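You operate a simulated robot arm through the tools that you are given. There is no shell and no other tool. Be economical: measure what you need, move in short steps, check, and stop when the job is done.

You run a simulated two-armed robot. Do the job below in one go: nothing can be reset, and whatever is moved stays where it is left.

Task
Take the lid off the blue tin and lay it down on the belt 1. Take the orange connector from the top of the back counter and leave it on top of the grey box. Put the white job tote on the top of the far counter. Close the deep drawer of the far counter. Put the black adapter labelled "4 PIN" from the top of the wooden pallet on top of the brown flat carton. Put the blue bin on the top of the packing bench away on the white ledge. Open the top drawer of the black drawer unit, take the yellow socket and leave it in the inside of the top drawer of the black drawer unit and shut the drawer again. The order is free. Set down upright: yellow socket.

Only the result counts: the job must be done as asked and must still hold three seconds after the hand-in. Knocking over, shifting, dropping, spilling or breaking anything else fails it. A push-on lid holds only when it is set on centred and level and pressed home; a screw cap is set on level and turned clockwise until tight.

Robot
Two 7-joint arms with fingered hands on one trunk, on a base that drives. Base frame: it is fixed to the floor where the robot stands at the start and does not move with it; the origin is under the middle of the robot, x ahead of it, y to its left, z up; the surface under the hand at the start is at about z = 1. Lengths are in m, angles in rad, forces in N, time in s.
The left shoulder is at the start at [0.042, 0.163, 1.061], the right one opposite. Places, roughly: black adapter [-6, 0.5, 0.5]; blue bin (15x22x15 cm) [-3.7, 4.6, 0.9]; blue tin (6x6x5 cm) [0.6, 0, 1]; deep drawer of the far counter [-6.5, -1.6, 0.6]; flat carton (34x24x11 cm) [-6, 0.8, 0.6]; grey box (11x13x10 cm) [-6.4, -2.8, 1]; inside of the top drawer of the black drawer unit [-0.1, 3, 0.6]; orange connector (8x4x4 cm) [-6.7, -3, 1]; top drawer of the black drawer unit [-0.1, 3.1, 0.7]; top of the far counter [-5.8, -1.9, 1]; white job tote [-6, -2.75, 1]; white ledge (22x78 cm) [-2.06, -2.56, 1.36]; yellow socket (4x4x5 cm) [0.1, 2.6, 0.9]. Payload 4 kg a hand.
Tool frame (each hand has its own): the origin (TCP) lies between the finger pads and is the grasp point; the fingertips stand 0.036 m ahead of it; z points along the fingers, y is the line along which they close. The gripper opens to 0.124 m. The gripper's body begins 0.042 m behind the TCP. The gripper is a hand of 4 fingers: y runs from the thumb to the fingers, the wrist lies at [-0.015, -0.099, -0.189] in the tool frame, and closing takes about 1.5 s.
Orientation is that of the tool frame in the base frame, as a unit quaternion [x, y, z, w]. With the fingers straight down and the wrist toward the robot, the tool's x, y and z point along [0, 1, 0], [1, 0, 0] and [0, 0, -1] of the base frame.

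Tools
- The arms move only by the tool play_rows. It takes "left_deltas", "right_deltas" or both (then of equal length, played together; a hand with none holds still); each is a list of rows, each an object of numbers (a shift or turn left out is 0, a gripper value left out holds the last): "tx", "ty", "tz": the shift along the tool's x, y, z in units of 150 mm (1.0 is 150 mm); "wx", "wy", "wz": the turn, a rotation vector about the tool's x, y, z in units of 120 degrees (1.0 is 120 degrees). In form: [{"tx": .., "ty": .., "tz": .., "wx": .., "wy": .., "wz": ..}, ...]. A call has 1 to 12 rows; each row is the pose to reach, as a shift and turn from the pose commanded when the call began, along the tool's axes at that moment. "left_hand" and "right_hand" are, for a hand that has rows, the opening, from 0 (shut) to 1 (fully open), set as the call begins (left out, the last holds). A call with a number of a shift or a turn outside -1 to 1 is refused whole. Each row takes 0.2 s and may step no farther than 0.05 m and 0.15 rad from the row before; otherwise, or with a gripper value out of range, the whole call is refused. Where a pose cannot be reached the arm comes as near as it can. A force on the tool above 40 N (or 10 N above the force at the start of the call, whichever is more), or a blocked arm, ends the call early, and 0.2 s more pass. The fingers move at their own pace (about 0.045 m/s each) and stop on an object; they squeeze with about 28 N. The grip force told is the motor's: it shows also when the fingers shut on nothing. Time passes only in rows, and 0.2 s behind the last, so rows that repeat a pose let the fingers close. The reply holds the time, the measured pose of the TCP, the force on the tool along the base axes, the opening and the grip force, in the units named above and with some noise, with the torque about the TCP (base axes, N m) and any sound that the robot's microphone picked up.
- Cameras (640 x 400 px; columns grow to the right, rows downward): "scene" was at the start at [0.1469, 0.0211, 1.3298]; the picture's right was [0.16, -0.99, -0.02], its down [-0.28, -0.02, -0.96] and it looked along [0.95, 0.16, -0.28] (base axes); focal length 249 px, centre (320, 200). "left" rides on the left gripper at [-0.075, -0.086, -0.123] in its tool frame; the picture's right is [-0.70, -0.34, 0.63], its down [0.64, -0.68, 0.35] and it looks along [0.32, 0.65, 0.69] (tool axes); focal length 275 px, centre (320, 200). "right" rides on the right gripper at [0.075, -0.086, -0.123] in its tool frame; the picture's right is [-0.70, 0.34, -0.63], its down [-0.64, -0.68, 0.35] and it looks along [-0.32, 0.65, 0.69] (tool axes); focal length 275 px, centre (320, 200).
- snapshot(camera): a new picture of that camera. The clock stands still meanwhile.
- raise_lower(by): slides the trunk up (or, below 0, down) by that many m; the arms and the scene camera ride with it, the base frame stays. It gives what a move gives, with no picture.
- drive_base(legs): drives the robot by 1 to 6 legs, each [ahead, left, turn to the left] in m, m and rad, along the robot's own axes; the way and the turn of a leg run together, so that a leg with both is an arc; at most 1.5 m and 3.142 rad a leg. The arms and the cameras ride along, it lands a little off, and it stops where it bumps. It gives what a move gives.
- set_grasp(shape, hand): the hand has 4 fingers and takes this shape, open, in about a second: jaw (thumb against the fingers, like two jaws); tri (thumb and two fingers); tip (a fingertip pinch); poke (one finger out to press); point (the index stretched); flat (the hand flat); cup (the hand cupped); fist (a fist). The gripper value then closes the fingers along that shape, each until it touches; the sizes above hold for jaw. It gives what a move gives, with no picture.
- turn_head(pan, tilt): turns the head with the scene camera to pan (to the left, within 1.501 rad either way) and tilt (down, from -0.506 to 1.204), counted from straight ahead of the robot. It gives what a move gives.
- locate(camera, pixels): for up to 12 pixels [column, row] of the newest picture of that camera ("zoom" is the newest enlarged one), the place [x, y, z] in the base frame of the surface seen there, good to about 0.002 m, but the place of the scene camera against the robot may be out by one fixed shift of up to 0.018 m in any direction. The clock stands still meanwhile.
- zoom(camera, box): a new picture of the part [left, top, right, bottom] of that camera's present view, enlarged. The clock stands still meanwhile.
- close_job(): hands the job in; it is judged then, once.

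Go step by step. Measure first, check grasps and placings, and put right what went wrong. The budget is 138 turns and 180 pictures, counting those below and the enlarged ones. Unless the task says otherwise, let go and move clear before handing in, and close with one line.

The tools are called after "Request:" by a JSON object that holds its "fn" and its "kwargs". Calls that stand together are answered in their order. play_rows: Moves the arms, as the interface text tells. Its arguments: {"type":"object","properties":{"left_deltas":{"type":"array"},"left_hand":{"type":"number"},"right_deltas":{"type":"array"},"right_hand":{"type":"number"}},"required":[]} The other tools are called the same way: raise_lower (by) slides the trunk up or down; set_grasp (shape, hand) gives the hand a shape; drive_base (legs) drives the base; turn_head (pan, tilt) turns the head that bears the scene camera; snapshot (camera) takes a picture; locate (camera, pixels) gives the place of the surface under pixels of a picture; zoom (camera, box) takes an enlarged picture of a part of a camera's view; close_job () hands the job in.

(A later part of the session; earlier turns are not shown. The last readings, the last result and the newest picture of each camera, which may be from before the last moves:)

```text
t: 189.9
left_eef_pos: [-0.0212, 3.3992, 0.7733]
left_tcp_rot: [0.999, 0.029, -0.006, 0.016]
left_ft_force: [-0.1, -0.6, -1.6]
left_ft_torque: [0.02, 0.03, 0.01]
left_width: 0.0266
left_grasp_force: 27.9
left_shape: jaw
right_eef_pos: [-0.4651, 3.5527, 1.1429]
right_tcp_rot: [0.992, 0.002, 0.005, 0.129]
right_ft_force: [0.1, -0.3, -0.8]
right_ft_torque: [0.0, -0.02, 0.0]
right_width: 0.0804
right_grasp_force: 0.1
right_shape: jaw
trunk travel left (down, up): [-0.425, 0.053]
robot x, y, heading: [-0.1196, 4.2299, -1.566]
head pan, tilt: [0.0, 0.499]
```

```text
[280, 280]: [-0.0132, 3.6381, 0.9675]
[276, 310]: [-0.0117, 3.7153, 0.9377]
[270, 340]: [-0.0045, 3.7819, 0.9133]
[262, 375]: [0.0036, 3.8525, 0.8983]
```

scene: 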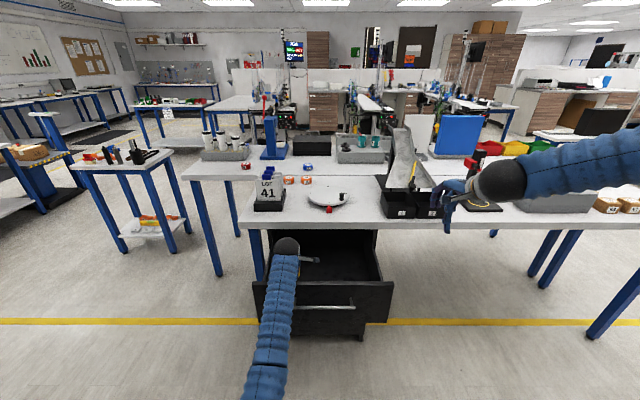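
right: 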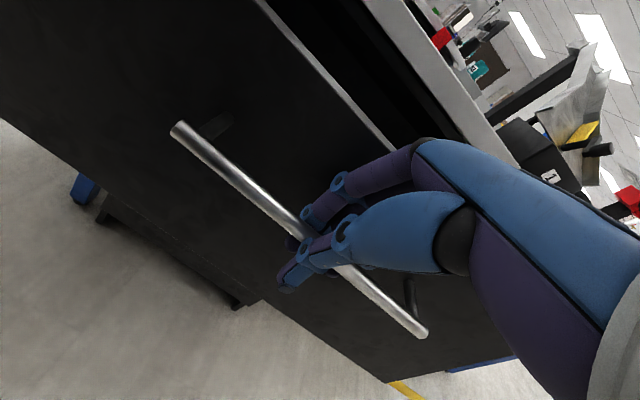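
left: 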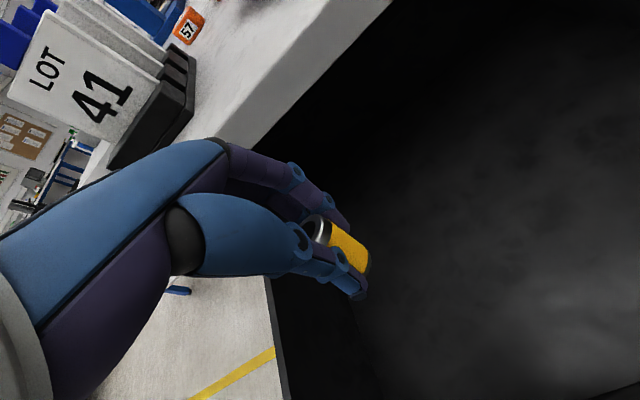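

The forearm would graze the drawer front at the bottom, so raise the trunk 0.05 and back up 0.1 to stretch the arm and lift the elbow.

Request:
{"fn": "play_rows", "kwargs": {"left_deltas": [{"tz": -0.25}, {"tz": -0.5}, {"tz": -0.75}]}}

Request:
{"fn": "raise_lower", "kwargs": {"by": 0.05}}

Request:
{"fn": "drive_base", "kwargs": {"legs": [[-0.1, 0.0, 0]]}}

Request:
{"fn": "play_rows", "kwargs": {"left_deltas": [{"ty": 0.3}, {"ty": 0.67}, {"ty": 0.67, "tz": 0.3}, {"ty": 0.67, "tz": 0.6}, {"ty": 0.67, "tz": 0.85}]}}

Request:
{"fn": "snapshot", "kwargs": {"camera": "scene"}}

Request:
{"fn": "snapshot", "kwargs": {"camera": "left"}}

```text
t: 190.8
left_eef_pos: [-0.0202, 3.4026, 0.8892]
left_tcp_rot: [0.999, 0.03, -0.004, 0.016]
left_ft_force: [-1.1, -0.6, -1.8]
left_ft_torque: [-0.02, 0.01, -0.02]
left_width: 0.0269
left_grasp_force: 28.1
left_shape: jaw
right_eef_pos: [-0.4659, 3.5541, 1.1433]
right_tcp_rot: [0.992, 0.002, 0.006, 0.129]
right_ft_force: [-0.8, 0.5, 0.3]
right_ft_torque: [-0.02, 0.04, 0.0]
right_width: 0.0805
right_grasp_force: 0.1
right_shape: jaw
trunk travel left (down, up): [-0.425, 0.053]
robot x, y, heading: [-0.1176, 4.2319, -1.568]
head pan, tilt: [0.0, 0.499]
```

```text
t: 191.7
left_eef_pos: [-0.0207, 3.4009, 0.9387]
left_tcp_rot: [0.999, 0.029, -0.005, 0.016]
left_ft_force: [-0.7, -0.4, -1.3]
left_ft_torque: [0.0, 0.0, 0.01]
left_width: 0.0265
left_grasp_force: 28.4
left_shape: jaw
right_eef_pos: [-0.4666, 3.5526, 1.1916]
right_tcp_rot: [0.992, 0.003, 0.005, 0.13]
right_ft_force: [0.3, 0.5, 0.6]
right_ft_torque: [0.02, 0.03, 0.0]
right_width: 0.0806
right_grasp_force: 0.1
right_shape: jaw
trunk travel left (down, up): [-0.475, 0.003]
robot x, y, heading: [-0.1183, 4.2288, -1.569]
head pan, tilt: [0.0, 0.499]
```

```text
t: 192.8
left_eef_pos: [-0.0205, 3.502, 0.9389]
left_tcp_rot: [0.999, 0.029, -0.006, 0.017]
left_ft_force: [-0.7, 0.7, -1.2]
left_ft_torque: [0.01, -0.01, -0.02]
left_width: 0.0261
left_grasp_force: 28.0
left_shape: jaw
right_eef_pos: [-0.4651, 3.6523, 1.1942]
right_tcp_rot: [0.992, 0.002, 0.006, 0.13]
right_ft_force: [1.2, -0.1, 0.1]
right_ft_torque: [0.02, 0.02, 0.0]
right_width: 0.0805
right_grasp_force: 0.1
right_shape: jaw
trunk travel left (down, up): [-0.475, 0.003]
robot x, y, heading: [-0.1203, 4.3294, -1.567]
head pan, tilt: [0.0, 0.499]
```

```text
refused: row 2 steps farther than a row can; nothing moved
```

```text
76 pictures are left
```

scene: 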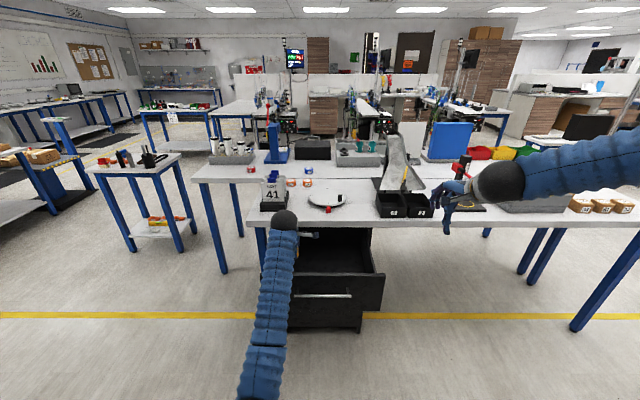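

```text
75 pictures are left
```

left: 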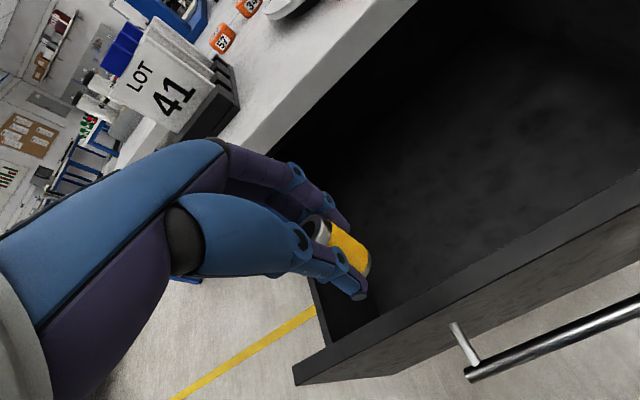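

Redo the reach with legal steps.

Request:
{"fn": "play_rows", "kwargs": {"left_deltas": [{"ty": 0.3}, {"ty": 0.55}, {"ty": 0.67, "tz": 0.2}, {"ty": 0.67, "tz": 0.5}, {"ty": 0.67, "tz": 0.8}, {"ty": 0.67, "tz": 1}]}}

Request:
{"fn": "snapshot", "kwargs": {"camera": "scene"}}

Request:
{"fn": "locate", "kwargs": {"camera": "scene", "pixels": [[280, 250], [276, 280], [270, 310], [262, 345]]}}

Request:
{"fn": "snapshot", "kwargs": {"camera": "left"}}

```text
t: 194.2
left_eef_pos: [-0.0165, 3.3957, 0.7902]
left_tcp_rot: [0.999, 0.028, -0.006, 0.016]
left_ft_force: [0.6, 0.0, -0.3]
left_ft_torque: [0.01, -0.01, -0.01]
left_width: 0.0265
left_grasp_force: 28.2
left_shape: jaw
right_eef_pos: [-0.4654, 3.6495, 1.1931]
right_tcp_rot: [0.991, 0.002, 0.006, 0.13]
right_ft_force: [-0.2, -0.4, -1.0]
right_ft_torque: [0.02, -0.01, 0.01]
right_width: 0.0806
right_grasp_force: 0.0
right_shape: jaw
trunk travel left (down, up): [-0.475, 0.003]
robot x, y, heading: [-0.1242, 4.3293, -1.57]
head pan, tilt: [0.0, 0.499]
```

```text
74 pictures are left
```

scene: 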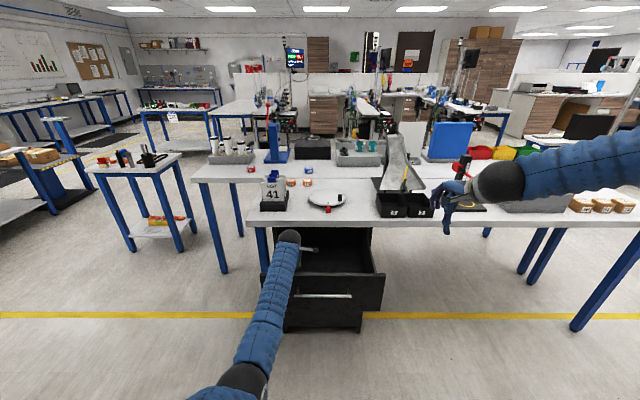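

```text
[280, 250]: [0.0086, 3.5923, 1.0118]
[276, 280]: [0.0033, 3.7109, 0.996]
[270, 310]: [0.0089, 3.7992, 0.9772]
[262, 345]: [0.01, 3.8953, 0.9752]
```

```text
73 pictures are left
```

left: 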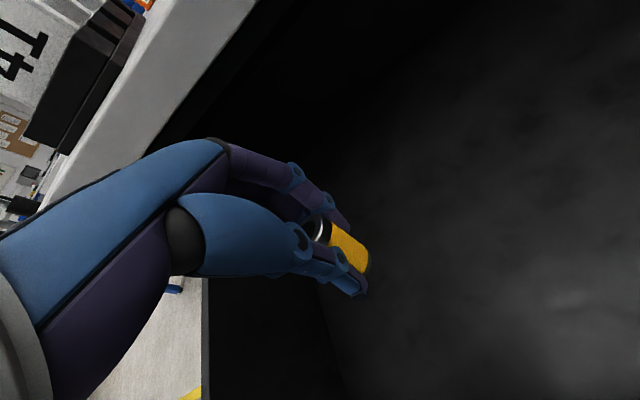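

The forearm is now flatter with ~1 cm to spare. Descend the last 8.5 cm slowly.

Request:
{"fn": "play_rows", "kwargs": {"left_deltas": [{"tz": 0.15}, {"tz": 0.3}, {"tz": 0.42}, {"tz": 0.5}, {"tz": 0.55}]}}

Request:
{"fn": "snapshot", "kwargs": {"camera": "left"}}

Request:
{"fn": "snapshot", "kwargs": {"camera": "scene"}}

```text
t: 195.4
left_eef_pos: [-0.0184, 3.3909, 0.7092]
left_tcp_rot: [0.999, 0.03, -0.005, 0.016]
left_ft_force: [0.0, -0.1, -2.0]
left_ft_torque: [0.02, -0.01, -0.04]
left_width: 0.0265
left_grasp_force: 28.2
left_shape: jaw
right_eef_pos: [-0.4657, 3.6509, 1.1932]
right_tcp_rot: [0.991, 0.003, 0.006, 0.13]
right_ft_force: [0.5, 0.3, -0.4]
right_ft_torque: [0.02, 0.05, 0.04]
right_width: 0.08
right_grasp_force: 0.1
right_shape: jaw
trunk travel left (down, up): [-0.475, 0.003]
robot x, y, heading: [-0.1195, 4.3283, -1.572]
head pan, tilt: [0.0, 0.499]
```

```text
72 pictures are left
```

left: 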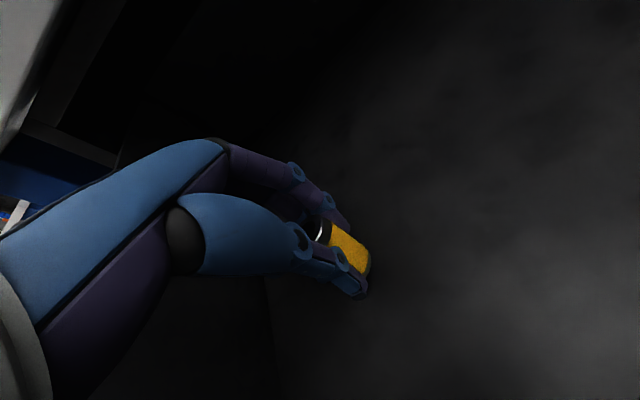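

```text
71 pictures are left
```

scene: 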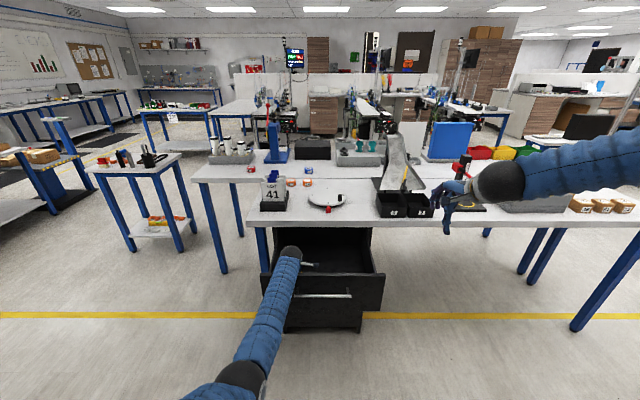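

No contact yet (z 0.709). Lower a few mm until it touches.

Request:
{"fn": "play_rows", "kwargs": {"left_deltas": [{"tz": 0.015}, {"tz": 0.03}, {"tz": 0.04}, {"tz": 0.04}]}}

Request:
{"fn": "zoom", "kwargs": {"camera": "left", "box": [270, 170, 430, 330]}}

Request:
{"fn": "locate", "kwargs": {"camera": "zoom", "pixels": [[390, 380], [480, 250], [500, 300], [340, 260], [380, 330]]}}

```text
t: 196.4
left_eef_pos: [-0.0168, 3.3919, 0.7043]
left_tcp_rot: [0.999, 0.029, -0.005, 0.016]
left_ft_force: [-0.7, 0.2, -1.7]
left_ft_torque: [0.04, -0.01, 0.02]
left_width: 0.0265
left_grasp_force: 27.3
left_shape: jaw
right_eef_pos: [-0.4661, 3.65, 1.1927]
right_tcp_rot: [0.992, 0.003, 0.006, 0.13]
right_ft_force: [-0.3, -0.6, -0.2]
right_ft_torque: [0.03, 0.01, 0.01]
right_width: 0.0802
right_grasp_force: 0.0
right_shape: jaw
trunk travel left (down, up): [-0.475, 0.003]
robot x, y, heading: [-0.123, 4.3299, -1.567]
head pan, tilt: [0.0, 0.499]
```

```text
2.50 times, centred on (350, 250) of left
```

zoom: 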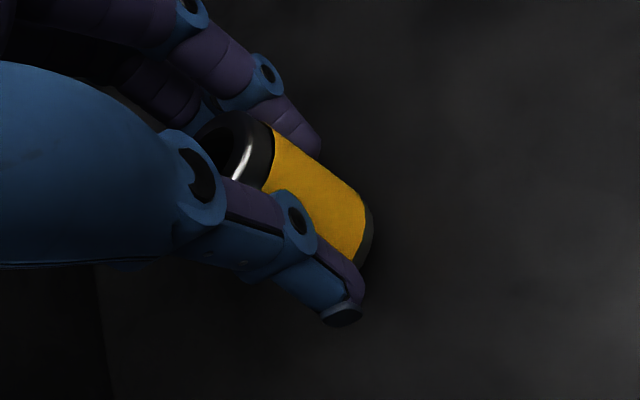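

```text
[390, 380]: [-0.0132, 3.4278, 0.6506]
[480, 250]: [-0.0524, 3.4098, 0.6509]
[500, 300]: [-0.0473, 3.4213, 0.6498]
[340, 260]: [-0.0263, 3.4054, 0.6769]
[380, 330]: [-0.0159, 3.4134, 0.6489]
```

Still free; continue down in 2 mm steps with a check.

Request:
{"fn": "play_rows", "kwargs": {"left_deltas": [{"tz": 0.013}, {"tz": 0.026}, {"tz": 0.026}]}}

Request:
{"fn": "locate", "kwargs": {"camera": "left", "pixels": [[371, 258], [369, 265], [366, 250], [345, 240]]}}

Request:
{"fn": "play_rows", "kwargs": {"left_deltas": [{"tz": 0.01}, {"tz": 0.02}, {"tz": 0.02}]}}

```text
t: 197.2
left_eef_pos: [-0.0179, 3.3913, 0.7022]
left_tcp_rot: [0.999, 0.029, -0.005, 0.018]
left_ft_force: [-1.2, -0.4, 11.3]
left_ft_torque: [-0.24, 0.08, -0.05]
left_width: 0.0269
left_grasp_force: 27.9
left_shape: jaw
right_eef_pos: [-0.4665, 3.6522, 1.1934]
right_tcp_rot: [0.991, 0.002, 0.004, 0.131]
right_ft_force: [-0.2, -0.6, -0.3]
right_ft_torque: [-0.03, 0.01, -0.06]
right_width: 0.0805
right_grasp_force: 0.1
right_shape: jaw
trunk travel left (down, up): [-0.475, 0.003]
robot x, y, heading: [-0.1237, 4.3288, -1.57]
head pan, tilt: [0.0, 0.499]
```

```text
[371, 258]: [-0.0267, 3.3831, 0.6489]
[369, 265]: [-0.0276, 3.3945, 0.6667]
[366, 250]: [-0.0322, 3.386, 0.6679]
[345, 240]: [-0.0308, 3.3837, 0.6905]
```

```text
t: 198.0
left_eef_pos: [-0.0166, 3.3916, 0.7004]
left_tcp_rot: [0.999, 0.03, -0.006, 0.019]
left_ft_force: [-0.7, -0.2, 30.2]
left_ft_torque: [-0.65, 0.05, -0.02]
left_width: 0.0272
left_grasp_force: 27.5
left_shape: jaw
right_eef_pos: [-0.4646, 3.6534, 1.1952]
right_tcp_rot: [0.991, 0.003, 0.005, 0.132]
right_ft_force: [0.3, 0.4, -0.2]
right_ft_torque: [0.0, 0.01, 0.02]
right_width: 0.0807
right_grasp_force: 0.0
right_shape: jaw
trunk travel left (down, up): [-0.475, 0.003]
robot x, y, heading: [-0.1229, 4.3312, -1.566]
head pan, tilt: [0.0, 0.499]
```

Firm contact (30 N) – the socket stands on the drawer floor. Release by opening, then lift straight up.

Request:
{"fn": "play_rows", "kwargs": {"left_deltas": [{"tz": -0.015}, {"tz": -0.015}, {"tz": -0.015}, {"tz": -0.015}, {"tz": -0.015}, {"tz": -0.015}], "left_hand": 0.6}}

Request:
{"fn": "play_rows", "kwargs": {"left_deltas": [{"tz": -0.2}, {"tz": -0.45}, {"tz": -0.7}, {"tz": -1}]}}

Request:
{"fn": "snapshot", "kwargs": {"camera": "left"}}

```text
t: 199.4
left_eef_pos: [-0.0172, 3.39, 0.698]
left_tcp_rot: [0.999, 0.03, -0.004, 0.016]
left_ft_force: [0.5, 1.1, -0.2]
left_ft_torque: [0.0, -0.02, 0.0]
left_width: 0.0741
left_grasp_force: 0.1
left_shape: jaw
right_eef_pos: [-0.4646, 3.6503, 1.1936]
right_tcp_rot: [0.992, 0.002, 0.005, 0.13]
right_ft_force: [-0.4, -0.4, 0.3]
right_ft_torque: [-0.01, -0.01, -0.03]
right_width: 0.0804
right_grasp_force: 0.1
right_shape: jaw
trunk travel left (down, up): [-0.475, 0.003]
robot x, y, heading: [-0.123, 4.3294, -1.568]
head pan, tilt: [0.0, 0.499]
```

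```text
t: 200.4
left_eef_pos: [-0.0148, 3.398, 0.8469]
left_tcp_rot: [0.999, 0.03, -0.004, 0.016]
left_ft_force: [0.2, -0.3, 0.6]
left_ft_torque: [-0.04, 0.0, 0.0]
left_width: 0.0739
left_grasp_force: 0.1
left_shape: jaw
right_eef_pos: [-0.4659, 3.6512, 1.1946]
right_tcp_rot: [0.991, 0.003, 0.006, 0.131]
right_ft_force: [0.7, 0.2, 0.6]
right_ft_torque: [-0.02, 0.02, 0.0]
right_width: 0.0803
right_grasp_force: 0.1
right_shape: jaw
trunk travel left (down, up): [-0.475, 0.003]
robot x, y, heading: [-0.1217, 4.3248, -1.564]
head pan, tilt: [0.0, 0.499]
```

```text
69 pictures are left
```

left: 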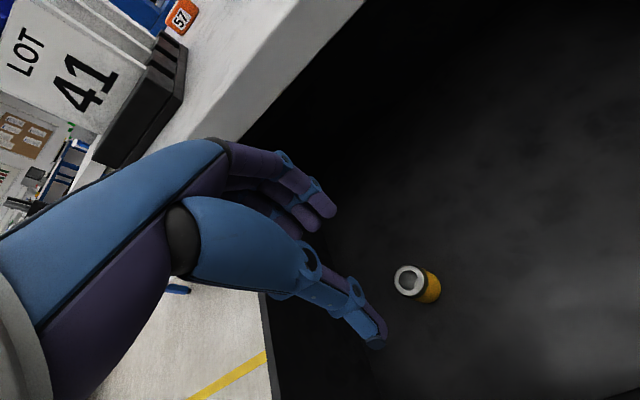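

Socket stands upright in the drawer at (415,283). Lift the left hand out high, and bring the right hand (closed) in front of the handle.

Request:
{"fn": "play_rows", "kwargs": {"left_deltas": [{"tz": -0.3}, {"tz": -0.6}, {"tz": -0.9}, {"tz": -1}]}}

Request:
{"fn": "play_rows", "kwargs": {"left_deltas": [{"tz": -0.25}, {"tz": -0.5}, {"tz": -0.75}, {"tz": -1}, {"tz": -1}, {"tz": -1}], "right_deltas": [{"tx": 0.2, "ty": -0.11, "tz": 0.16}, {"tx": 0.4, "ty": -0.22, "tz": 0.32}, {"tx": 0.6, "ty": -0.33, "tz": 0.48}, {"tx": 0.8, "ty": -0.45, "tz": 0.65}, {"tx": 1, "ty": -0.56, "tz": 0.82}, {"tx": 1, "ty": -0.56, "tz": 0.82}], "right_hand": 0}}

Request:
{"fn": "play_rows", "kwargs": {"right_deltas": [{"tx": 0.2, "ty": -0.05, "tz": 0.18}, {"tx": 0.4, "ty": -0.1, "tz": 0.36}, {"tx": 0.6, "ty": -0.15, "tz": 0.54}, {"tx": 0.8, "ty": -0.2, "tz": 0.72}, {"tx": 1, "ty": -0.24, "tz": 0.9}]}}

Request:
{"fn": "play_rows", "kwargs": {"right_deltas": [{"tx": 0.1, "ty": -0.1, "tz": 0.25}, {"tx": 0.2, "ty": -0.15, "tz": 0.5}, {"tx": 0.2, "ty": -0.2, "tz": 0.75}, {"tx": 0.2, "ty": -0.24, "tz": 0.9}]}}

Request:
{"fn": "snapshot", "kwargs": {"camera": "scene"}}

Request:
{"fn": "snapshot", "kwargs": {"camera": "right"}}

```text
t: 201.4
left_eef_pos: [-0.0137, 3.3999, 0.9981]
left_tcp_rot: [0.999, 0.03, -0.005, 0.016]
left_ft_force: [-0.1, -0.6, 0.1]
left_ft_torque: [0.03, 0.01, 0.03]
left_width: 0.0742
left_grasp_force: 0.0
left_shape: jaw
right_eef_pos: [-0.4653, 3.651, 1.1933]
right_tcp_rot: [0.992, 0.003, 0.006, 0.13]
right_ft_force: [-0.5, 0.2, 0.2]
right_ft_torque: [-0.01, 0.01, 0.02]
right_width: 0.0804
right_grasp_force: 0.0
right_shape: jaw
trunk travel left (down, up): [-0.475, 0.003]
robot x, y, heading: [-0.123, 4.3259, -1.571]
head pan, tilt: [0.0, 0.499]
```

```text
t: 202.8
left_eef_pos: [-0.0126, 3.4066, 1.1495]
left_tcp_rot: [0.999, 0.03, -0.005, 0.015]
left_ft_force: [-0.8, 0.2, 0.1]
left_ft_torque: [-0.02, -0.04, 0.02]
left_width: 0.0742
left_grasp_force: 0.1
left_shape: jaw
right_eef_pos: [-0.3144, 3.6988, 1.0537]
right_tcp_rot: [0.992, 0.003, 0.007, 0.129]
right_ft_force: [0.2, -0.3, -0.4]
right_ft_torque: [-0.01, -0.02, 0.01]
right_width: 0.0
right_grasp_force: 27.9
right_shape: jaw
trunk travel left (down, up): [-0.475, 0.003]
robot x, y, heading: [-0.1203, 4.3279, -1.566]
head pan, tilt: [0.0, 0.499]
```

```text
t: 204.0
left_eef_pos: [-0.0129, 3.4066, 1.1481]
left_tcp_rot: [0.999, 0.03, -0.005, 0.016]
left_ft_force: [-0.5, -0.6, 0.6]
left_ft_torque: [-0.03, 0.02, -0.01]
left_width: 0.0739
left_grasp_force: 0.1
left_shape: jaw
right_eef_pos: [-0.2572, 3.7065, 0.9981]
right_tcp_rot: [0.991, 0.002, 0.006, 0.13]
right_ft_force: [0.2, -0.4, 0.1]
right_ft_torque: [0.04, 0.0, -0.01]
right_width: 0.0
right_grasp_force: 27.4
right_shape: jaw
right hand out of reach, approached as far as the arm can: row 3, 4, 5
trunk travel left (down, up): [-0.475, 0.003]
robot x, y, heading: [-0.1242, 4.3262, -1.567]
head pan, tilt: [0.0, 0.499]
```

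```text
t: 205.0
left_eef_pos: [-0.011, 3.4063, 1.148]
left_tcp_rot: [0.999, 0.03, -0.006, 0.015]
left_ft_force: [0.5, -0.4, 0.0]
left_ft_torque: [0.0, 0.0, -0.02]
left_width: 0.0741
left_grasp_force: 0.1
left_shape: jaw
right_eef_pos: [-0.2902, 3.717, 0.9612]
right_tcp_rot: [0.992, 0.003, 0.006, 0.13]
right_ft_force: [0.7, -0.5, 0.4]
right_ft_torque: [0.0, 0.0, -0.01]
right_width: 0.0
right_grasp_force: 27.9
right_shape: jaw
right hand out of reach, approached as far as the arm can: row 1, 2, 3, 4
trunk travel left (down, up): [-0.475, 0.003]
robot x, y, heading: [-0.1187, 4.3259, -1.566]
head pan, tilt: [0.0, 0.499]
```

```text
68 pictures are left
```

scene: 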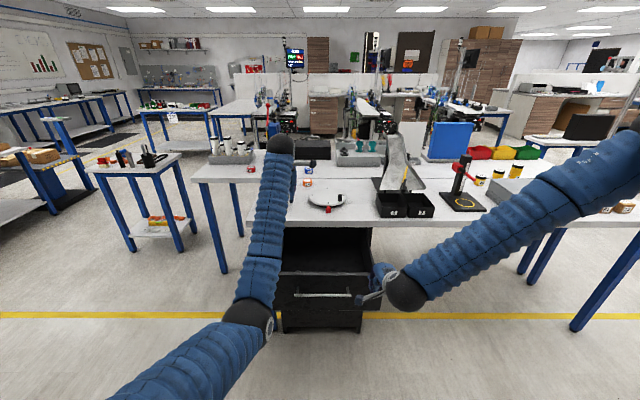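

```text
67 pictures are left
```

right: 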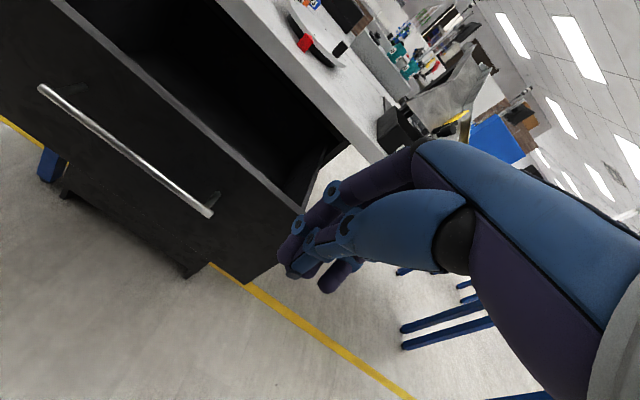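

Limited by closeness; lower the trunk instead (left hand raised first), and shift left 0.14 to centre on the handle.

Request:
{"fn": "play_rows", "kwargs": {"left_deltas": [{"tz": -0.3}, {"tz": -0.6}, {"tz": -0.9}, {"tz": -1}]}}

Request:
{"fn": "play_rows", "kwargs": {"left_deltas": [{"tz": -0.3}, {"tz": -0.6}, {"tz": -0.9}, {"tz": -1}]}}

Request:
{"fn": "raise_lower", "kwargs": {"by": -0.185}}

Request:
{"fn": "drive_base", "kwargs": {"legs": [[0, 0.13, 0], [0.25, 0, 0]]}}

Request:
{"fn": "snapshot", "kwargs": {"camera": "right"}}

Request:
{"fn": "snapshot", "kwargs": {"camera": "scene"}}

```text
t: 206.0
left_eef_pos: [-0.0117, 3.409, 1.2995]
left_tcp_rot: [0.999, 0.03, -0.006, 0.015]
left_ft_force: [0.0, 0.9, -0.1]
left_ft_torque: [0.0, -0.01, -0.03]
left_width: 0.0741
left_grasp_force: 0.0
left_shape: jaw
right_eef_pos: [-0.2903, 3.7165, 0.963]
right_tcp_rot: [0.992, 0.002, 0.006, 0.13]
right_ft_force: [0.0, 0.4, 0.4]
right_ft_torque: [0.01, 0.01, -0.02]
right_width: 0.0
right_grasp_force: 27.7
right_shape: jaw
trunk travel left (down, up): [-0.475, 0.003]
robot x, y, heading: [-0.1234, 4.3293, -1.569]
head pan, tilt: [0.0, 0.499]
```

```text
t: 207.0
left_eef_pos: [-0.0088, 3.4174, 1.449]
left_tcp_rot: [0.999, 0.03, -0.006, 0.017]
left_ft_force: [0.4, 0.4, -1.1]
left_ft_torque: [-0.02, 0.0, -0.01]
left_width: 0.0741
left_grasp_force: 0.1
left_shape: jaw
right_eef_pos: [-0.2907, 3.7157, 0.9614]
right_tcp_rot: [0.992, 0.002, 0.006, 0.129]
right_ft_force: [0.3, 0.0, 0.1]
right_ft_torque: [0.0, 0.03, -0.04]
right_width: 0.0
right_grasp_force: 28.7
right_shape: jaw
trunk travel left (down, up): [-0.475, 0.003]
robot x, y, heading: [-0.122, 4.3322, -1.569]
head pan, tilt: [0.0, 0.499]
```

```text
t: 209.1
left_eef_pos: [-0.0095, 3.4167, 1.2634]
left_tcp_rot: [0.999, 0.03, -0.006, 0.016]
left_ft_force: [0.3, 0.1, -0.5]
left_ft_torque: [-0.03, -0.01, -0.01]
left_width: 0.0741
left_grasp_force: 0.0
left_shape: jaw
right_eef_pos: [-0.2899, 3.7169, 0.7804]
right_tcp_rot: [0.991, 0.003, 0.006, 0.13]
right_ft_force: [0.2, 0.4, 0.3]
right_ft_torque: [0.03, 0.0, 0.03]
right_width: 0.0
right_grasp_force: 27.8
right_shape: jaw
trunk travel left (down, up): [-0.29, 0.188]
robot x, y, heading: [-0.1241, 4.3306, -1.569]
head pan, tilt: [0.0, 0.499]
```

```text
t: 211.8
left_eef_pos: [0.1266, 3.1657, 1.2603]
left_tcp_rot: [0.999, 0.03, -0.005, 0.014]
left_ft_force: [0.3, -0.3, -0.4]
left_ft_torque: [0.01, 0.0, -0.03]
left_width: 0.074
left_grasp_force: 0.0
left_shape: jaw
right_eef_pos: [-0.1547, 3.4667, 0.7783]
right_tcp_rot: [0.992, 0.004, 0.006, 0.129]
right_ft_force: [-0.1, -1.0, -0.1]
right_ft_torque: [0.03, 0.0, -0.03]
right_width: 0.0002
right_grasp_force: 28.1
right_shape: jaw
trunk travel left (down, up): [-0.29, 0.188]
robot x, y, heading: [0.0152, 4.0813, -1.564]
head pan, tilt: [0.0, 0.499]
```

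```text
66 pictures are left
```

right: 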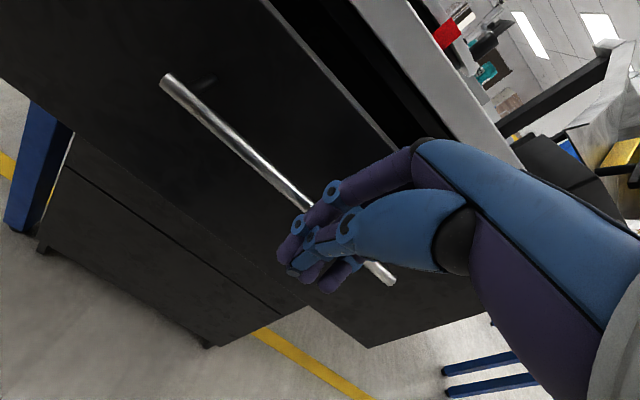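

```text
65 pictures are left
```

scene: 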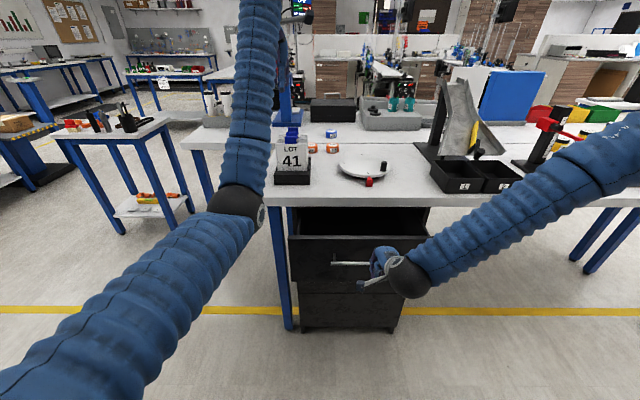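

The drawer is closing under the push. Measure the front's remaining gap.

Request:
{"fn": "locate", "kwargs": {"camera": "right", "pixels": [[200, 115], [240, 150], [150, 60], [300, 100]]}}

Request:
{"fn": "drive_base", "kwargs": {"legs": [[0.12, 0, 0]]}}

Request:
{"fn": "snapshot", "kwargs": {"camera": "right"}}

```text
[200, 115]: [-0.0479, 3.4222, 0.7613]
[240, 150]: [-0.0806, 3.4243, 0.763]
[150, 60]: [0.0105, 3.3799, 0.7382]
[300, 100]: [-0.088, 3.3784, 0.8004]
```

```text
t: 213.0
left_eef_pos: [0.1277, 3.0462, 1.2612]
left_tcp_rot: [0.999, 0.031, -0.005, 0.016]
left_ft_force: [-0.1, 0.1, -0.2]
left_ft_torque: [-0.01, -0.02, 0.0]
left_width: 0.074
left_grasp_force: 0.1
left_shape: jaw
right_eef_pos: [-0.1537, 3.3481, 0.7791]
right_tcp_rot: [0.992, 0.003, 0.005, 0.13]
right_ft_force: [0.5, 0.4, 1.3]
right_ft_torque: [0.02, -0.01, -0.01]
right_width: 0.0001
right_grasp_force: 27.7
right_shape: jaw
trunk travel left (down, up): [-0.29, 0.188]
robot x, y, heading: [0.0152, 3.9586, -1.572]
head pan, tilt: [0.0, 0.499]
```

```text
64 pictures are left
```

right: 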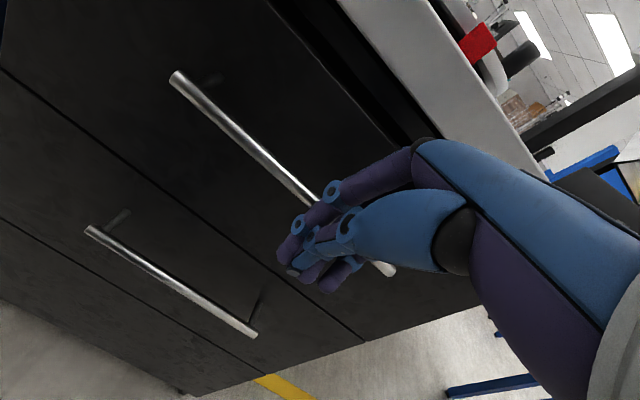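

About 1 cm left; push with the arm gently until it stops.

Request:
{"fn": "play_rows", "kwargs": {"right_deltas": [{"ty": 0.03, "tz": 0.008}, {"ty": 0.06, "tz": 0.016}, {"ty": 0.09, "tz": 0.024}, {"ty": 0.11, "tz": 0.03}]}}

Request:
{"fn": "snapshot", "kwargs": {"camera": "right"}}

Request:
{"fn": "locate", "kwargs": {"camera": "right", "pixels": [[150, 60], [300, 100], [100, 150], [130, 230], [250, 130], [60, 160]]}}

```text
t: 214.0
left_eef_pos: [0.1267, 3.0473, 1.2629]
left_tcp_rot: [0.999, 0.03, -0.006, 0.015]
left_ft_force: [-0.4, -0.1, -1.1]
left_ft_torque: [-0.01, 0.0, 0.04]
left_width: 0.0741
left_grasp_force: 0.1
left_shape: jaw
right_eef_pos: [-0.1542, 3.331, 0.7798]
right_tcp_rot: [0.992, 0.004, 0.006, 0.129]
right_ft_force: [-0.2, 1.0, -0.2]
right_ft_torque: [-0.01, -0.02, -0.03]
right_width: 0.0
right_grasp_force: 27.8
right_shape: jaw
trunk travel left (down, up): [-0.29, 0.188]
robot x, y, heading: [0.0133, 3.9616, -1.573]
head pan, tilt: [0.0, 0.499]
```

```text
63 pictures are left
```

right: 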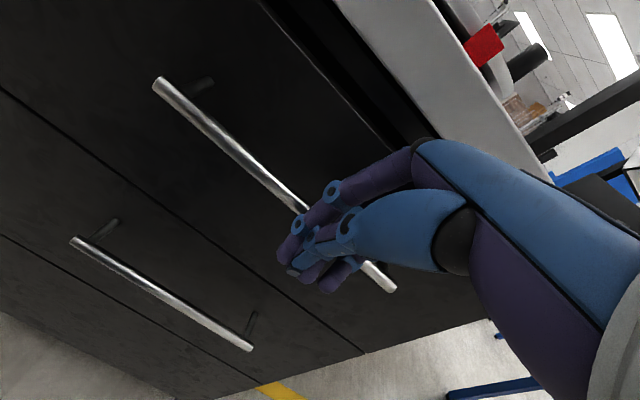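

```text
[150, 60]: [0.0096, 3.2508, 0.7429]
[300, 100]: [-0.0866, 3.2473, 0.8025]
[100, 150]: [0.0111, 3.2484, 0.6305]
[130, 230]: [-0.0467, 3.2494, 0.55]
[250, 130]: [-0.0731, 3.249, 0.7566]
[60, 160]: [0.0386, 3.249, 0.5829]
```

The top drawer is flush with the others (y≈3.249). Back off, lift the right hand, turn toward −x and look at the packing bench.

Request:
{"fn": "drive_base", "kwargs": {"legs": [[-0.35, 0, 0]]}}

Request:
{"fn": "play_rows", "kwargs": {"right_deltas": [{"tz": -0.25, "tx": -0.1}, {"tz": -0.5, "tx": -0.2}, {"tz": -0.75, "tx": -0.4}, {"tz": -1, "tx": -0.6}, {"tz": -1, "tx": -0.8, "wx": 0.06}, {"tz": -1, "tx": -1, "wx": 0.124}], "right_hand": 0.9}}

Request:
{"fn": "drive_base", "kwargs": {"legs": [[0, 0, -0.8], [0, 0, -0.77], [1.0, 0, 0], [0.8, 0, 0]]}}

Request:
{"fn": "turn_head", "kwargs": {"pan": -0.4, "tilt": 0.35}}

Request:
{"fn": "snapshot", "kwargs": {"camera": "scene"}}

```text
t: 216.3
left_eef_pos: [0.1281, 3.3991, 1.2634]
left_tcp_rot: [0.999, 0.032, -0.006, 0.015]
left_ft_force: [0.9, -0.1, 1.4]
left_ft_torque: [0.0, -0.02, 0.0]
left_width: 0.074
left_grasp_force: 0.1
left_shape: jaw
right_eef_pos: [-0.1544, 3.6816, 0.7808]
right_tcp_rot: [0.991, 0.005, 0.006, 0.131]
right_ft_force: [-0.8, 0.5, 0.6]
right_ft_torque: [0.02, 0.0, 0.01]
right_width: 0.0
right_grasp_force: 28.0
right_shape: jaw
trunk travel left (down, up): [-0.29, 0.188]
robot x, y, heading: [0.0127, 4.309, -1.567]
head pan, tilt: [0.0, 0.499]
```

```text
t: 217.7
left_eef_pos: [0.1288, 3.3997, 1.2628]
left_tcp_rot: [0.999, 0.032, -0.006, 0.016]
left_ft_force: [0.9, -0.2, 1.0]
left_ft_torque: [0.0, -0.02, -0.02]
left_width: 0.0743
left_grasp_force: 0.0
left_shape: jaw
right_eef_pos: [-0.306, 3.7197, 0.9245]
right_tcp_rot: [1.0, 0.005, 0.005, 0.0]
right_ft_force: [0.3, 0.5, 0.4]
right_ft_torque: [-0.01, -0.02, 0.0]
right_width: 0.1116
right_grasp_force: 0.0
right_shape: jaw
trunk travel left (down, up): [-0.29, 0.188]
robot x, y, heading: [0.0115, 4.3082, -1.564]
head pan, tilt: [0.0, 0.499]
```

```text
t: 230.9
left_eef_pos: [-2.7151, 4.1056, 1.2623]
left_tcp_rot: [0.738, -0.674, -0.014, 0.008]
left_ft_force: [0.3, 0.2, 0.5]
left_ft_torque: [0.01, -0.03, -0.02]
left_width: 0.0741
left_grasp_force: 0.0
left_shape: jaw
right_eef_pos: [-2.4079, 4.5486, 0.9234]
right_tcp_rot: [0.721, -0.693, 0.003, 0.004]
right_ft_force: [-0.2, 0.4, -0.3]
right_ft_torque: [-0.04, 0.01, 0.02]
right_width: 0.1117
right_grasp_force: 0.1
right_shape: jaw
trunk travel left (down, up): [-0.29, 0.188]
robot x, y, heading: [-1.8046, 4.2437, -3.1]
head pan, tilt: [0.0, 0.499]
```

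```text
t: 231.8
left_eef_pos: [-2.7139, 4.1058, 1.2614]
left_tcp_rot: [0.739, -0.674, -0.014, 0.007]
left_ft_force: [-0.8, 0.7, -0.3]
left_ft_torque: [-0.02, 0.03, -0.02]
left_width: 0.0743
left_grasp_force: 0.0
left_shape: jaw
right_eef_pos: [-2.408, 4.5489, 0.9245]
right_tcp_rot: [0.721, -0.693, 0.003, 0.004]
right_ft_force: [-0.1, -0.3, 0.8]
right_ft_torque: [-0.01, 0.01, 0.0]
right_width: 0.1115
right_grasp_force: 0.0
right_shape: jaw
trunk travel left (down, up): [-0.29, 0.188]
robot x, y, heading: [-1.8045, 4.2497, -3.103]
head pan, tilt: [-0.4, 0.351]
```

```text
62 pictures are left
```

scene: 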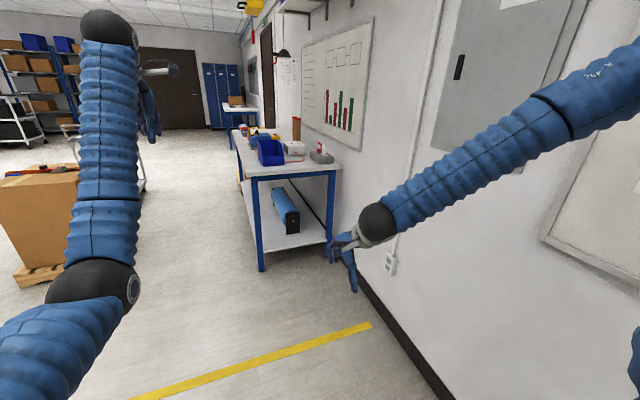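

The blue bin stands on the packing bench at (270,150). Zoom and measure it.

Request:
{"fn": "zoom", "kwargs": {"camera": "scene", "box": [215, 100, 355, 200]}}

Request:
{"fn": "locate", "kwargs": {"camera": "zoom", "pixels": [[190, 190], [320, 190], [190, 270], [250, 190], [290, 210], [250, 290], [440, 230], [340, 170], [110, 280], [545, 310], [400, 185], [180, 340]]}}

```text
4.00 times, centred on (285, 150) of scene
```

zoom: 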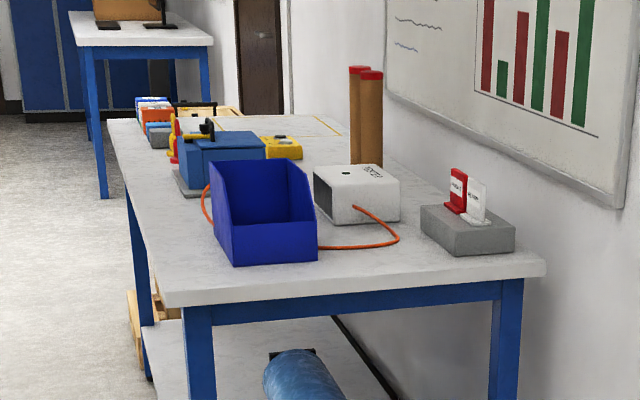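

```text
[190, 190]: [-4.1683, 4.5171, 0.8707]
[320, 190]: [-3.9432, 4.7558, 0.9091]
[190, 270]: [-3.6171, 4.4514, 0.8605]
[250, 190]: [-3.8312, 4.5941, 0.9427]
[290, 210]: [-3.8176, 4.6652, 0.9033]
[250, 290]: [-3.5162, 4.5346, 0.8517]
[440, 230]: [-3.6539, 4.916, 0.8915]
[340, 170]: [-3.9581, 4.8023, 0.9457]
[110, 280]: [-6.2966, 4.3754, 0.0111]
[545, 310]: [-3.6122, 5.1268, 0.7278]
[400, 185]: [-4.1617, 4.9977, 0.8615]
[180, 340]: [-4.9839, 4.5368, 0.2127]
```

Bin: x −3.6…−3.83, y 4.5…4.66, low front toward +x. I'll take its near side wall with the right hand from the bench front. Check the floor for obstacles there.

Request:
{"fn": "locate", "kwargs": {"camera": "scene", "pixels": [[75, 270], [30, 285], [75, 180], [150, 250], [200, 200], [190, 300], [140, 190]]}}

Request:
{"fn": "raise_lower", "kwargs": {"by": 0.18}}

Request:
{"fn": "drive_base", "kwargs": {"legs": [[0.9, 0.22, 0]]}}

Request:
{"fn": "turn_head", "kwargs": {"pan": -0.3, "tilt": 0.5}}

Request:
{"fn": "snapshot", "kwargs": {"camera": "scene"}}

```text
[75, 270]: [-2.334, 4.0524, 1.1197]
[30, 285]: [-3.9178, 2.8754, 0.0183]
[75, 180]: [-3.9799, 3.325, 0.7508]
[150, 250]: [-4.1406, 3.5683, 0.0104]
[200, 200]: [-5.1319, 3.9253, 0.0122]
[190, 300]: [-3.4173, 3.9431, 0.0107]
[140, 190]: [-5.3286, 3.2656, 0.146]
```

```text
t: 233.8
left_eef_pos: [-2.7139, 4.1054, 1.4421]
left_tcp_rot: [0.739, -0.674, -0.013, 0.007]
left_ft_force: [-0.2, -0.2, -0.3]
left_ft_torque: [0.0, 0.01, -0.02]
left_width: 0.0741
left_grasp_force: 0.0
left_shape: jaw
right_eef_pos: [-2.4067, 4.549, 1.103]
right_tcp_rot: [0.722, -0.692, 0.004, 0.003]
right_ft_force: [1.1, 0.2, -1.0]
right_ft_torque: [-0.06, 0.01, 0.01]
right_width: 0.1119
right_grasp_force: 0.1
right_shape: jaw
trunk travel left (down, up): [-0.47, 0.008]
robot x, y, heading: [-1.807, 4.2436, -3.108]
head pan, tilt: [-0.4, 0.351]
```

```text
t: 238.6
left_eef_pos: [-3.5925, 3.8705, 1.442]
left_tcp_rot: [0.735, -0.678, -0.014, 0.008]
left_ft_force: [0.3, -0.1, -0.2]
left_ft_torque: [0.0, 0.01, 0.0]
left_width: 0.0741
left_grasp_force: 0.0
left_shape: jaw
right_eef_pos: [-3.2805, 4.31, 1.1036]
right_tcp_rot: [0.717, -0.697, 0.003, 0.004]
right_ft_force: [0.5, 0.2, -0.2]
right_ft_torque: [0.0, 0.02, -0.01]
right_width: 0.1118
right_grasp_force: 0.0
right_shape: jaw
trunk travel left (down, up): [-0.47, 0.008]
robot x, y, heading: [-2.6868, 4.0008, -3.117]
head pan, tilt: [-0.4, 0.351]
```

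```text
t: 239.3
left_eef_pos: [-3.5924, 3.8705, 1.4414]
left_tcp_rot: [0.735, -0.678, -0.014, 0.008]
left_ft_force: [0.7, -0.2, -0.5]
left_ft_torque: [0.01, 0.0, -0.03]
left_width: 0.0738
left_grasp_force: 0.0
left_shape: jaw
right_eef_pos: [-3.281, 4.309, 1.1032]
right_tcp_rot: [0.717, -0.697, 0.003, 0.003]
right_ft_force: [0.1, 0.5, -0.3]
right_ft_torque: [-0.01, 0.0, -0.01]
right_width: 0.1117
right_grasp_force: 0.0
right_shape: jaw
trunk travel left (down, up): [-0.47, 0.008]
robot x, y, heading: [-2.6823, 4.0038, -3.115]
head pan, tilt: [-0.3, 0.499]
```

```text
60 pictures are left
```

scene: 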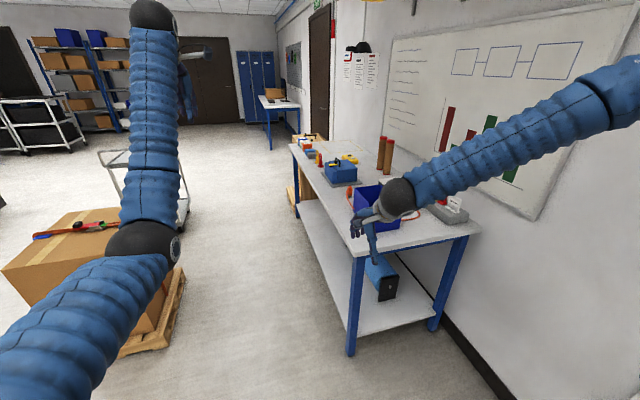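

Aisle is OK. Go to about (−3.58,3.72) and turn to face the bench (+y); use the left hand.

Request:
{"fn": "drive_base", "kwargs": {"legs": [[0.88, 0.26, 0], [0, 0, -0.8], [0, 0, -0.797]]}}

Request:
{"fn": "snapshot", "kwargs": {"camera": "left"}}

```text
t: 248.2
left_eef_pos: [-3.6631, 4.6389, 1.4414]
left_tcp_rot: [-0.032, 0.999, 0.016, 0.004]
left_ft_force: [0.5, -0.5, -0.1]
left_ft_torque: [0.01, 0.01, -0.03]
left_width: 0.0744
left_grasp_force: 0.0
left_shape: jaw
right_eef_pos: [-3.2301, 4.3193, 1.1038]
right_tcp_rot: [-0.006, 1.0, 0.001, -0.006]
right_ft_force: [0.3, -0.2, -0.4]
right_ft_torque: [0.03, -0.02, -0.02]
right_width: 0.1118
right_grasp_force: 0.0
right_shape: jaw
trunk travel left (down, up): [-0.47, 0.008]
robot x, y, heading: [-3.5502, 3.727, 1.579]
head pan, tilt: [-0.3, 0.499]
```

```text
59 pictures are left
```

left: 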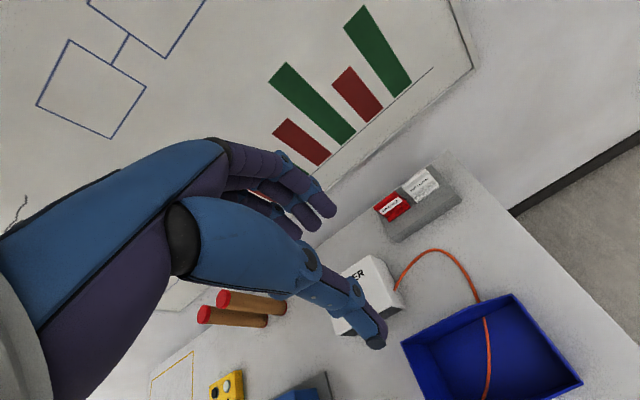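

Left camera sees the bin at (490,350). Measure its rim.

Request:
{"fn": "locate", "kwargs": {"camera": "left", "pixels": [[404, 343], [460, 317], [512, 296], [550, 340], [578, 380], [430, 390], [416, 365], [490, 370], [470, 340], [530, 370], [486, 330], [600, 300]]}}

Request:
{"fn": "play_rows", "kwargs": {"left_deltas": [{"ty": -0.3}, {"ty": -0.6}, {"ty": -0.9}, {"ty": -1}]}}

Request:
{"fn": "snapshot", "kwargs": {"camera": "left"}}

```text
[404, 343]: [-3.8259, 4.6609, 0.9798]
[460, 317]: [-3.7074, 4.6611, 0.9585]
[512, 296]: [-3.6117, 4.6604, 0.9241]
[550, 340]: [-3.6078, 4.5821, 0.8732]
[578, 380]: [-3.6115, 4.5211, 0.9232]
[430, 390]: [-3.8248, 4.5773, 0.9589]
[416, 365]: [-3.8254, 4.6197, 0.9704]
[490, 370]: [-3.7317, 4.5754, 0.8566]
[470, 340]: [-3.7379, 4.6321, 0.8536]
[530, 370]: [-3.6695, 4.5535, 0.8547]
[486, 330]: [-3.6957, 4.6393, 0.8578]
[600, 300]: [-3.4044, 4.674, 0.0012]
```

```text
t: 249.2
left_eef_pos: [-3.6604, 4.5417, 1.4311]
left_tcp_rot: [-0.032, 0.999, 0.017, 0.005]
left_ft_force: [0.0, -0.5, -1.0]
left_ft_torque: [0.0, 0.03, 0.04]
left_width: 0.0742
left_grasp_force: 0.0
left_shape: jaw
left hand out of reach, approached as far as the arm can: row 3, 4
right_eef_pos: [-3.2316, 4.3179, 1.1049]
right_tcp_rot: [-0.005, 1.0, 0.001, -0.004]
right_ft_force: [-0.2, 0.6, 0.8]
right_ft_torque: [0.01, 0.02, -0.01]
right_width: 0.1116
right_grasp_force: 0.1
right_shape: jaw
trunk travel left (down, up): [-0.47, 0.008]
robot x, y, heading: [-3.5522, 3.7236, 1.573]
head pan, tilt: [-0.3, 0.499]
```

```text
58 pictures are left
```

left: 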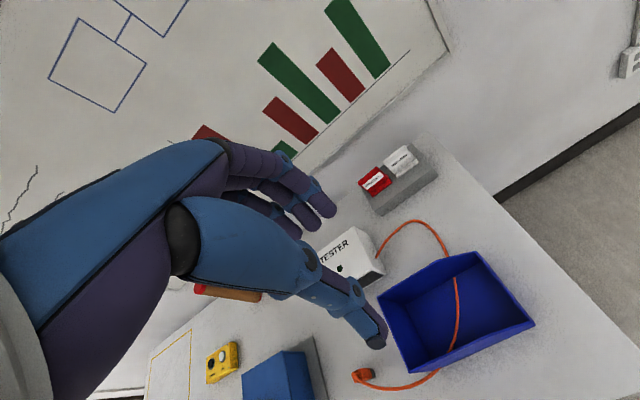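

Bin walls: near wall y≈4.518, rim ≈0.96 at x −3.72. Back up 0.05, lower the trunk, then centre over the near wall.

Request:
{"fn": "drive_base", "kwargs": {"legs": [[-0.06, 0, 0]]}}

Request:
{"fn": "raise_lower", "kwargs": {"by": -0.25}}

Request:
{"fn": "play_rows", "kwargs": {"left_deltas": [{"tx": 0.2, "ty": 0.1, "tz": 0.1}, {"tx": 0.38, "ty": 0.25, "tz": 0.25}, {"tx": 0.38, "ty": 0.25, "tz": 0.4}], "left_hand": 0.7}}

Request:
{"fn": "snapshot", "kwargs": {"camera": "left"}}

```text
t: 250.2
left_eef_pos: [-3.6591, 4.4827, 1.43]
left_tcp_rot: [-0.032, 0.999, 0.017, 0.005]
left_ft_force: [-0.2, -0.2, 0.9]
left_ft_torque: [-0.02, -0.02, 0.0]
left_width: 0.0742
left_grasp_force: 0.1
left_shape: jaw
right_eef_pos: [-3.2297, 4.2584, 1.1033]
right_tcp_rot: [-0.005, 1.0, 0.0, -0.005]
right_ft_force: [0.7, -0.5, 0.7]
right_ft_torque: [-0.01, 0.03, 0.01]
right_width: 0.112
right_grasp_force: 0.0
right_shape: jaw
trunk travel left (down, up): [-0.47, 0.008]
robot x, y, heading: [-3.5465, 3.6677, 1.576]
head pan, tilt: [-0.3, 0.499]
```

```text
t: 252.7
left_eef_pos: [-3.6577, 4.5211, 1.0556]
left_tcp_rot: [-0.032, 0.998, -0.052, 0.002]
left_ft_force: [-0.6, -0.1, -0.4]
left_ft_torque: [0.01, 0.0, -0.03]
left_width: 0.0741
left_grasp_force: 0.1
left_shape: jaw
right_eef_pos: [-3.229, 4.2576, 0.8552]
right_tcp_rot: [-0.005, 1.0, 0.001, -0.006]
right_ft_force: [0.0, 0.5, -0.5]
right_ft_torque: [0.01, 0.02, 0.03]
right_width: 0.1117
right_grasp_force: 0.0
right_shape: jaw
trunk travel left (down, up): [-0.22, 0.258]
robot x, y, heading: [-3.5484, 3.6667, 1.577]
head pan, tilt: [-0.3, 0.499]
```

```text
t: 253.5
left_eef_pos: [-3.7158, 4.5489, 0.9926]
left_tcp_rot: [-0.032, 0.998, -0.051, 0.003]
left_ft_force: [0.5, -2.2, 3.1]
left_ft_torque: [-0.02, 0.01, 0.0]
left_width: 0.0869
left_grasp_force: 0.0
left_shape: jaw
right_eef_pos: [-3.2286, 4.2577, 0.8554]
right_tcp_rot: [-0.005, 1.0, 0.002, -0.005]
right_ft_force: [-0.7, 0.4, -0.3]
right_ft_torque: [0.02, 0.0, 0.0]
right_width: 0.1116
right_grasp_force: 0.1
right_shape: jaw
trunk travel left (down, up): [-0.22, 0.258]
robot x, y, heading: [-3.548, 3.6646, 1.574]
head pan, tilt: [-0.3, 0.499]
```

```text
57 pictures are left
```

left: 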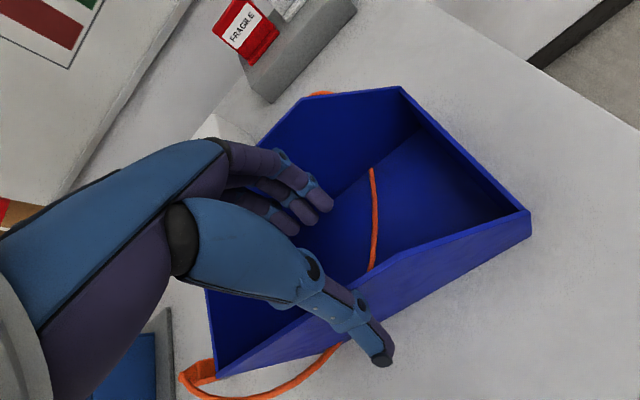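

Thumb is outside and fingers inside the near wall. Correct the 0.1 rad tilt, centre on the wall (y 4.518) and descend to z≈0.945.

Request:
{"fn": "play_rows", "kwargs": {"left_deltas": [{"tz": -0.1, "wx": -0.025, "ty": -0.06}, {"tz": -0.1, "wx": -0.05, "ty": -0.13}, {"tz": 0.0, "wx": -0.05, "ty": -0.18}, {"tz": 0.15, "wx": -0.05, "ty": -0.18}, {"tz": 0.3, "wx": -0.05, "ty": -0.18}]}}

Request:
{"fn": "snapshot", "kwargs": {"camera": "left"}}

```text
t: 254.7
left_eef_pos: [-3.7148, 4.5194, 0.9481]
left_tcp_rot: [-0.032, 0.999, 0.0, 0.001]
left_ft_force: [-0.4, 0.6, 0.4]
left_ft_torque: [0.04, 0.01, 0.01]
left_width: 0.0865
left_grasp_force: 0.0
left_shape: jaw
right_eef_pos: [-3.2298, 4.2586, 0.8533]
right_tcp_rot: [-0.006, 1.0, 0.0, -0.005]
right_ft_force: [0.4, 0.0, -0.2]
right_ft_torque: [0.01, -0.01, -0.01]
right_width: 0.1118
right_grasp_force: 0.0
right_shape: jaw
trunk travel left (down, up): [-0.22, 0.258]
robot x, y, heading: [-3.5495, 3.664, 1.581]
head pan, tilt: [-0.3, 0.499]
```

```text
56 pictures are left
```

left: 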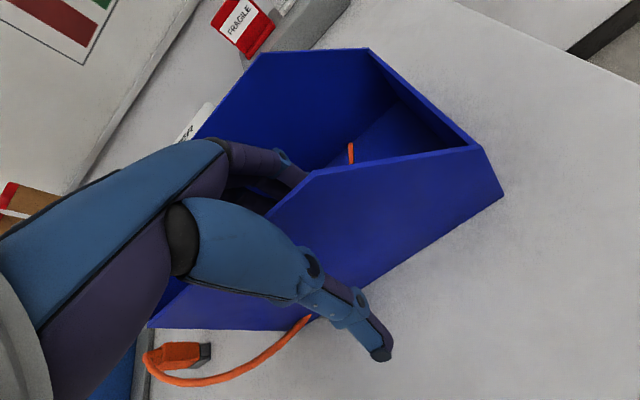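

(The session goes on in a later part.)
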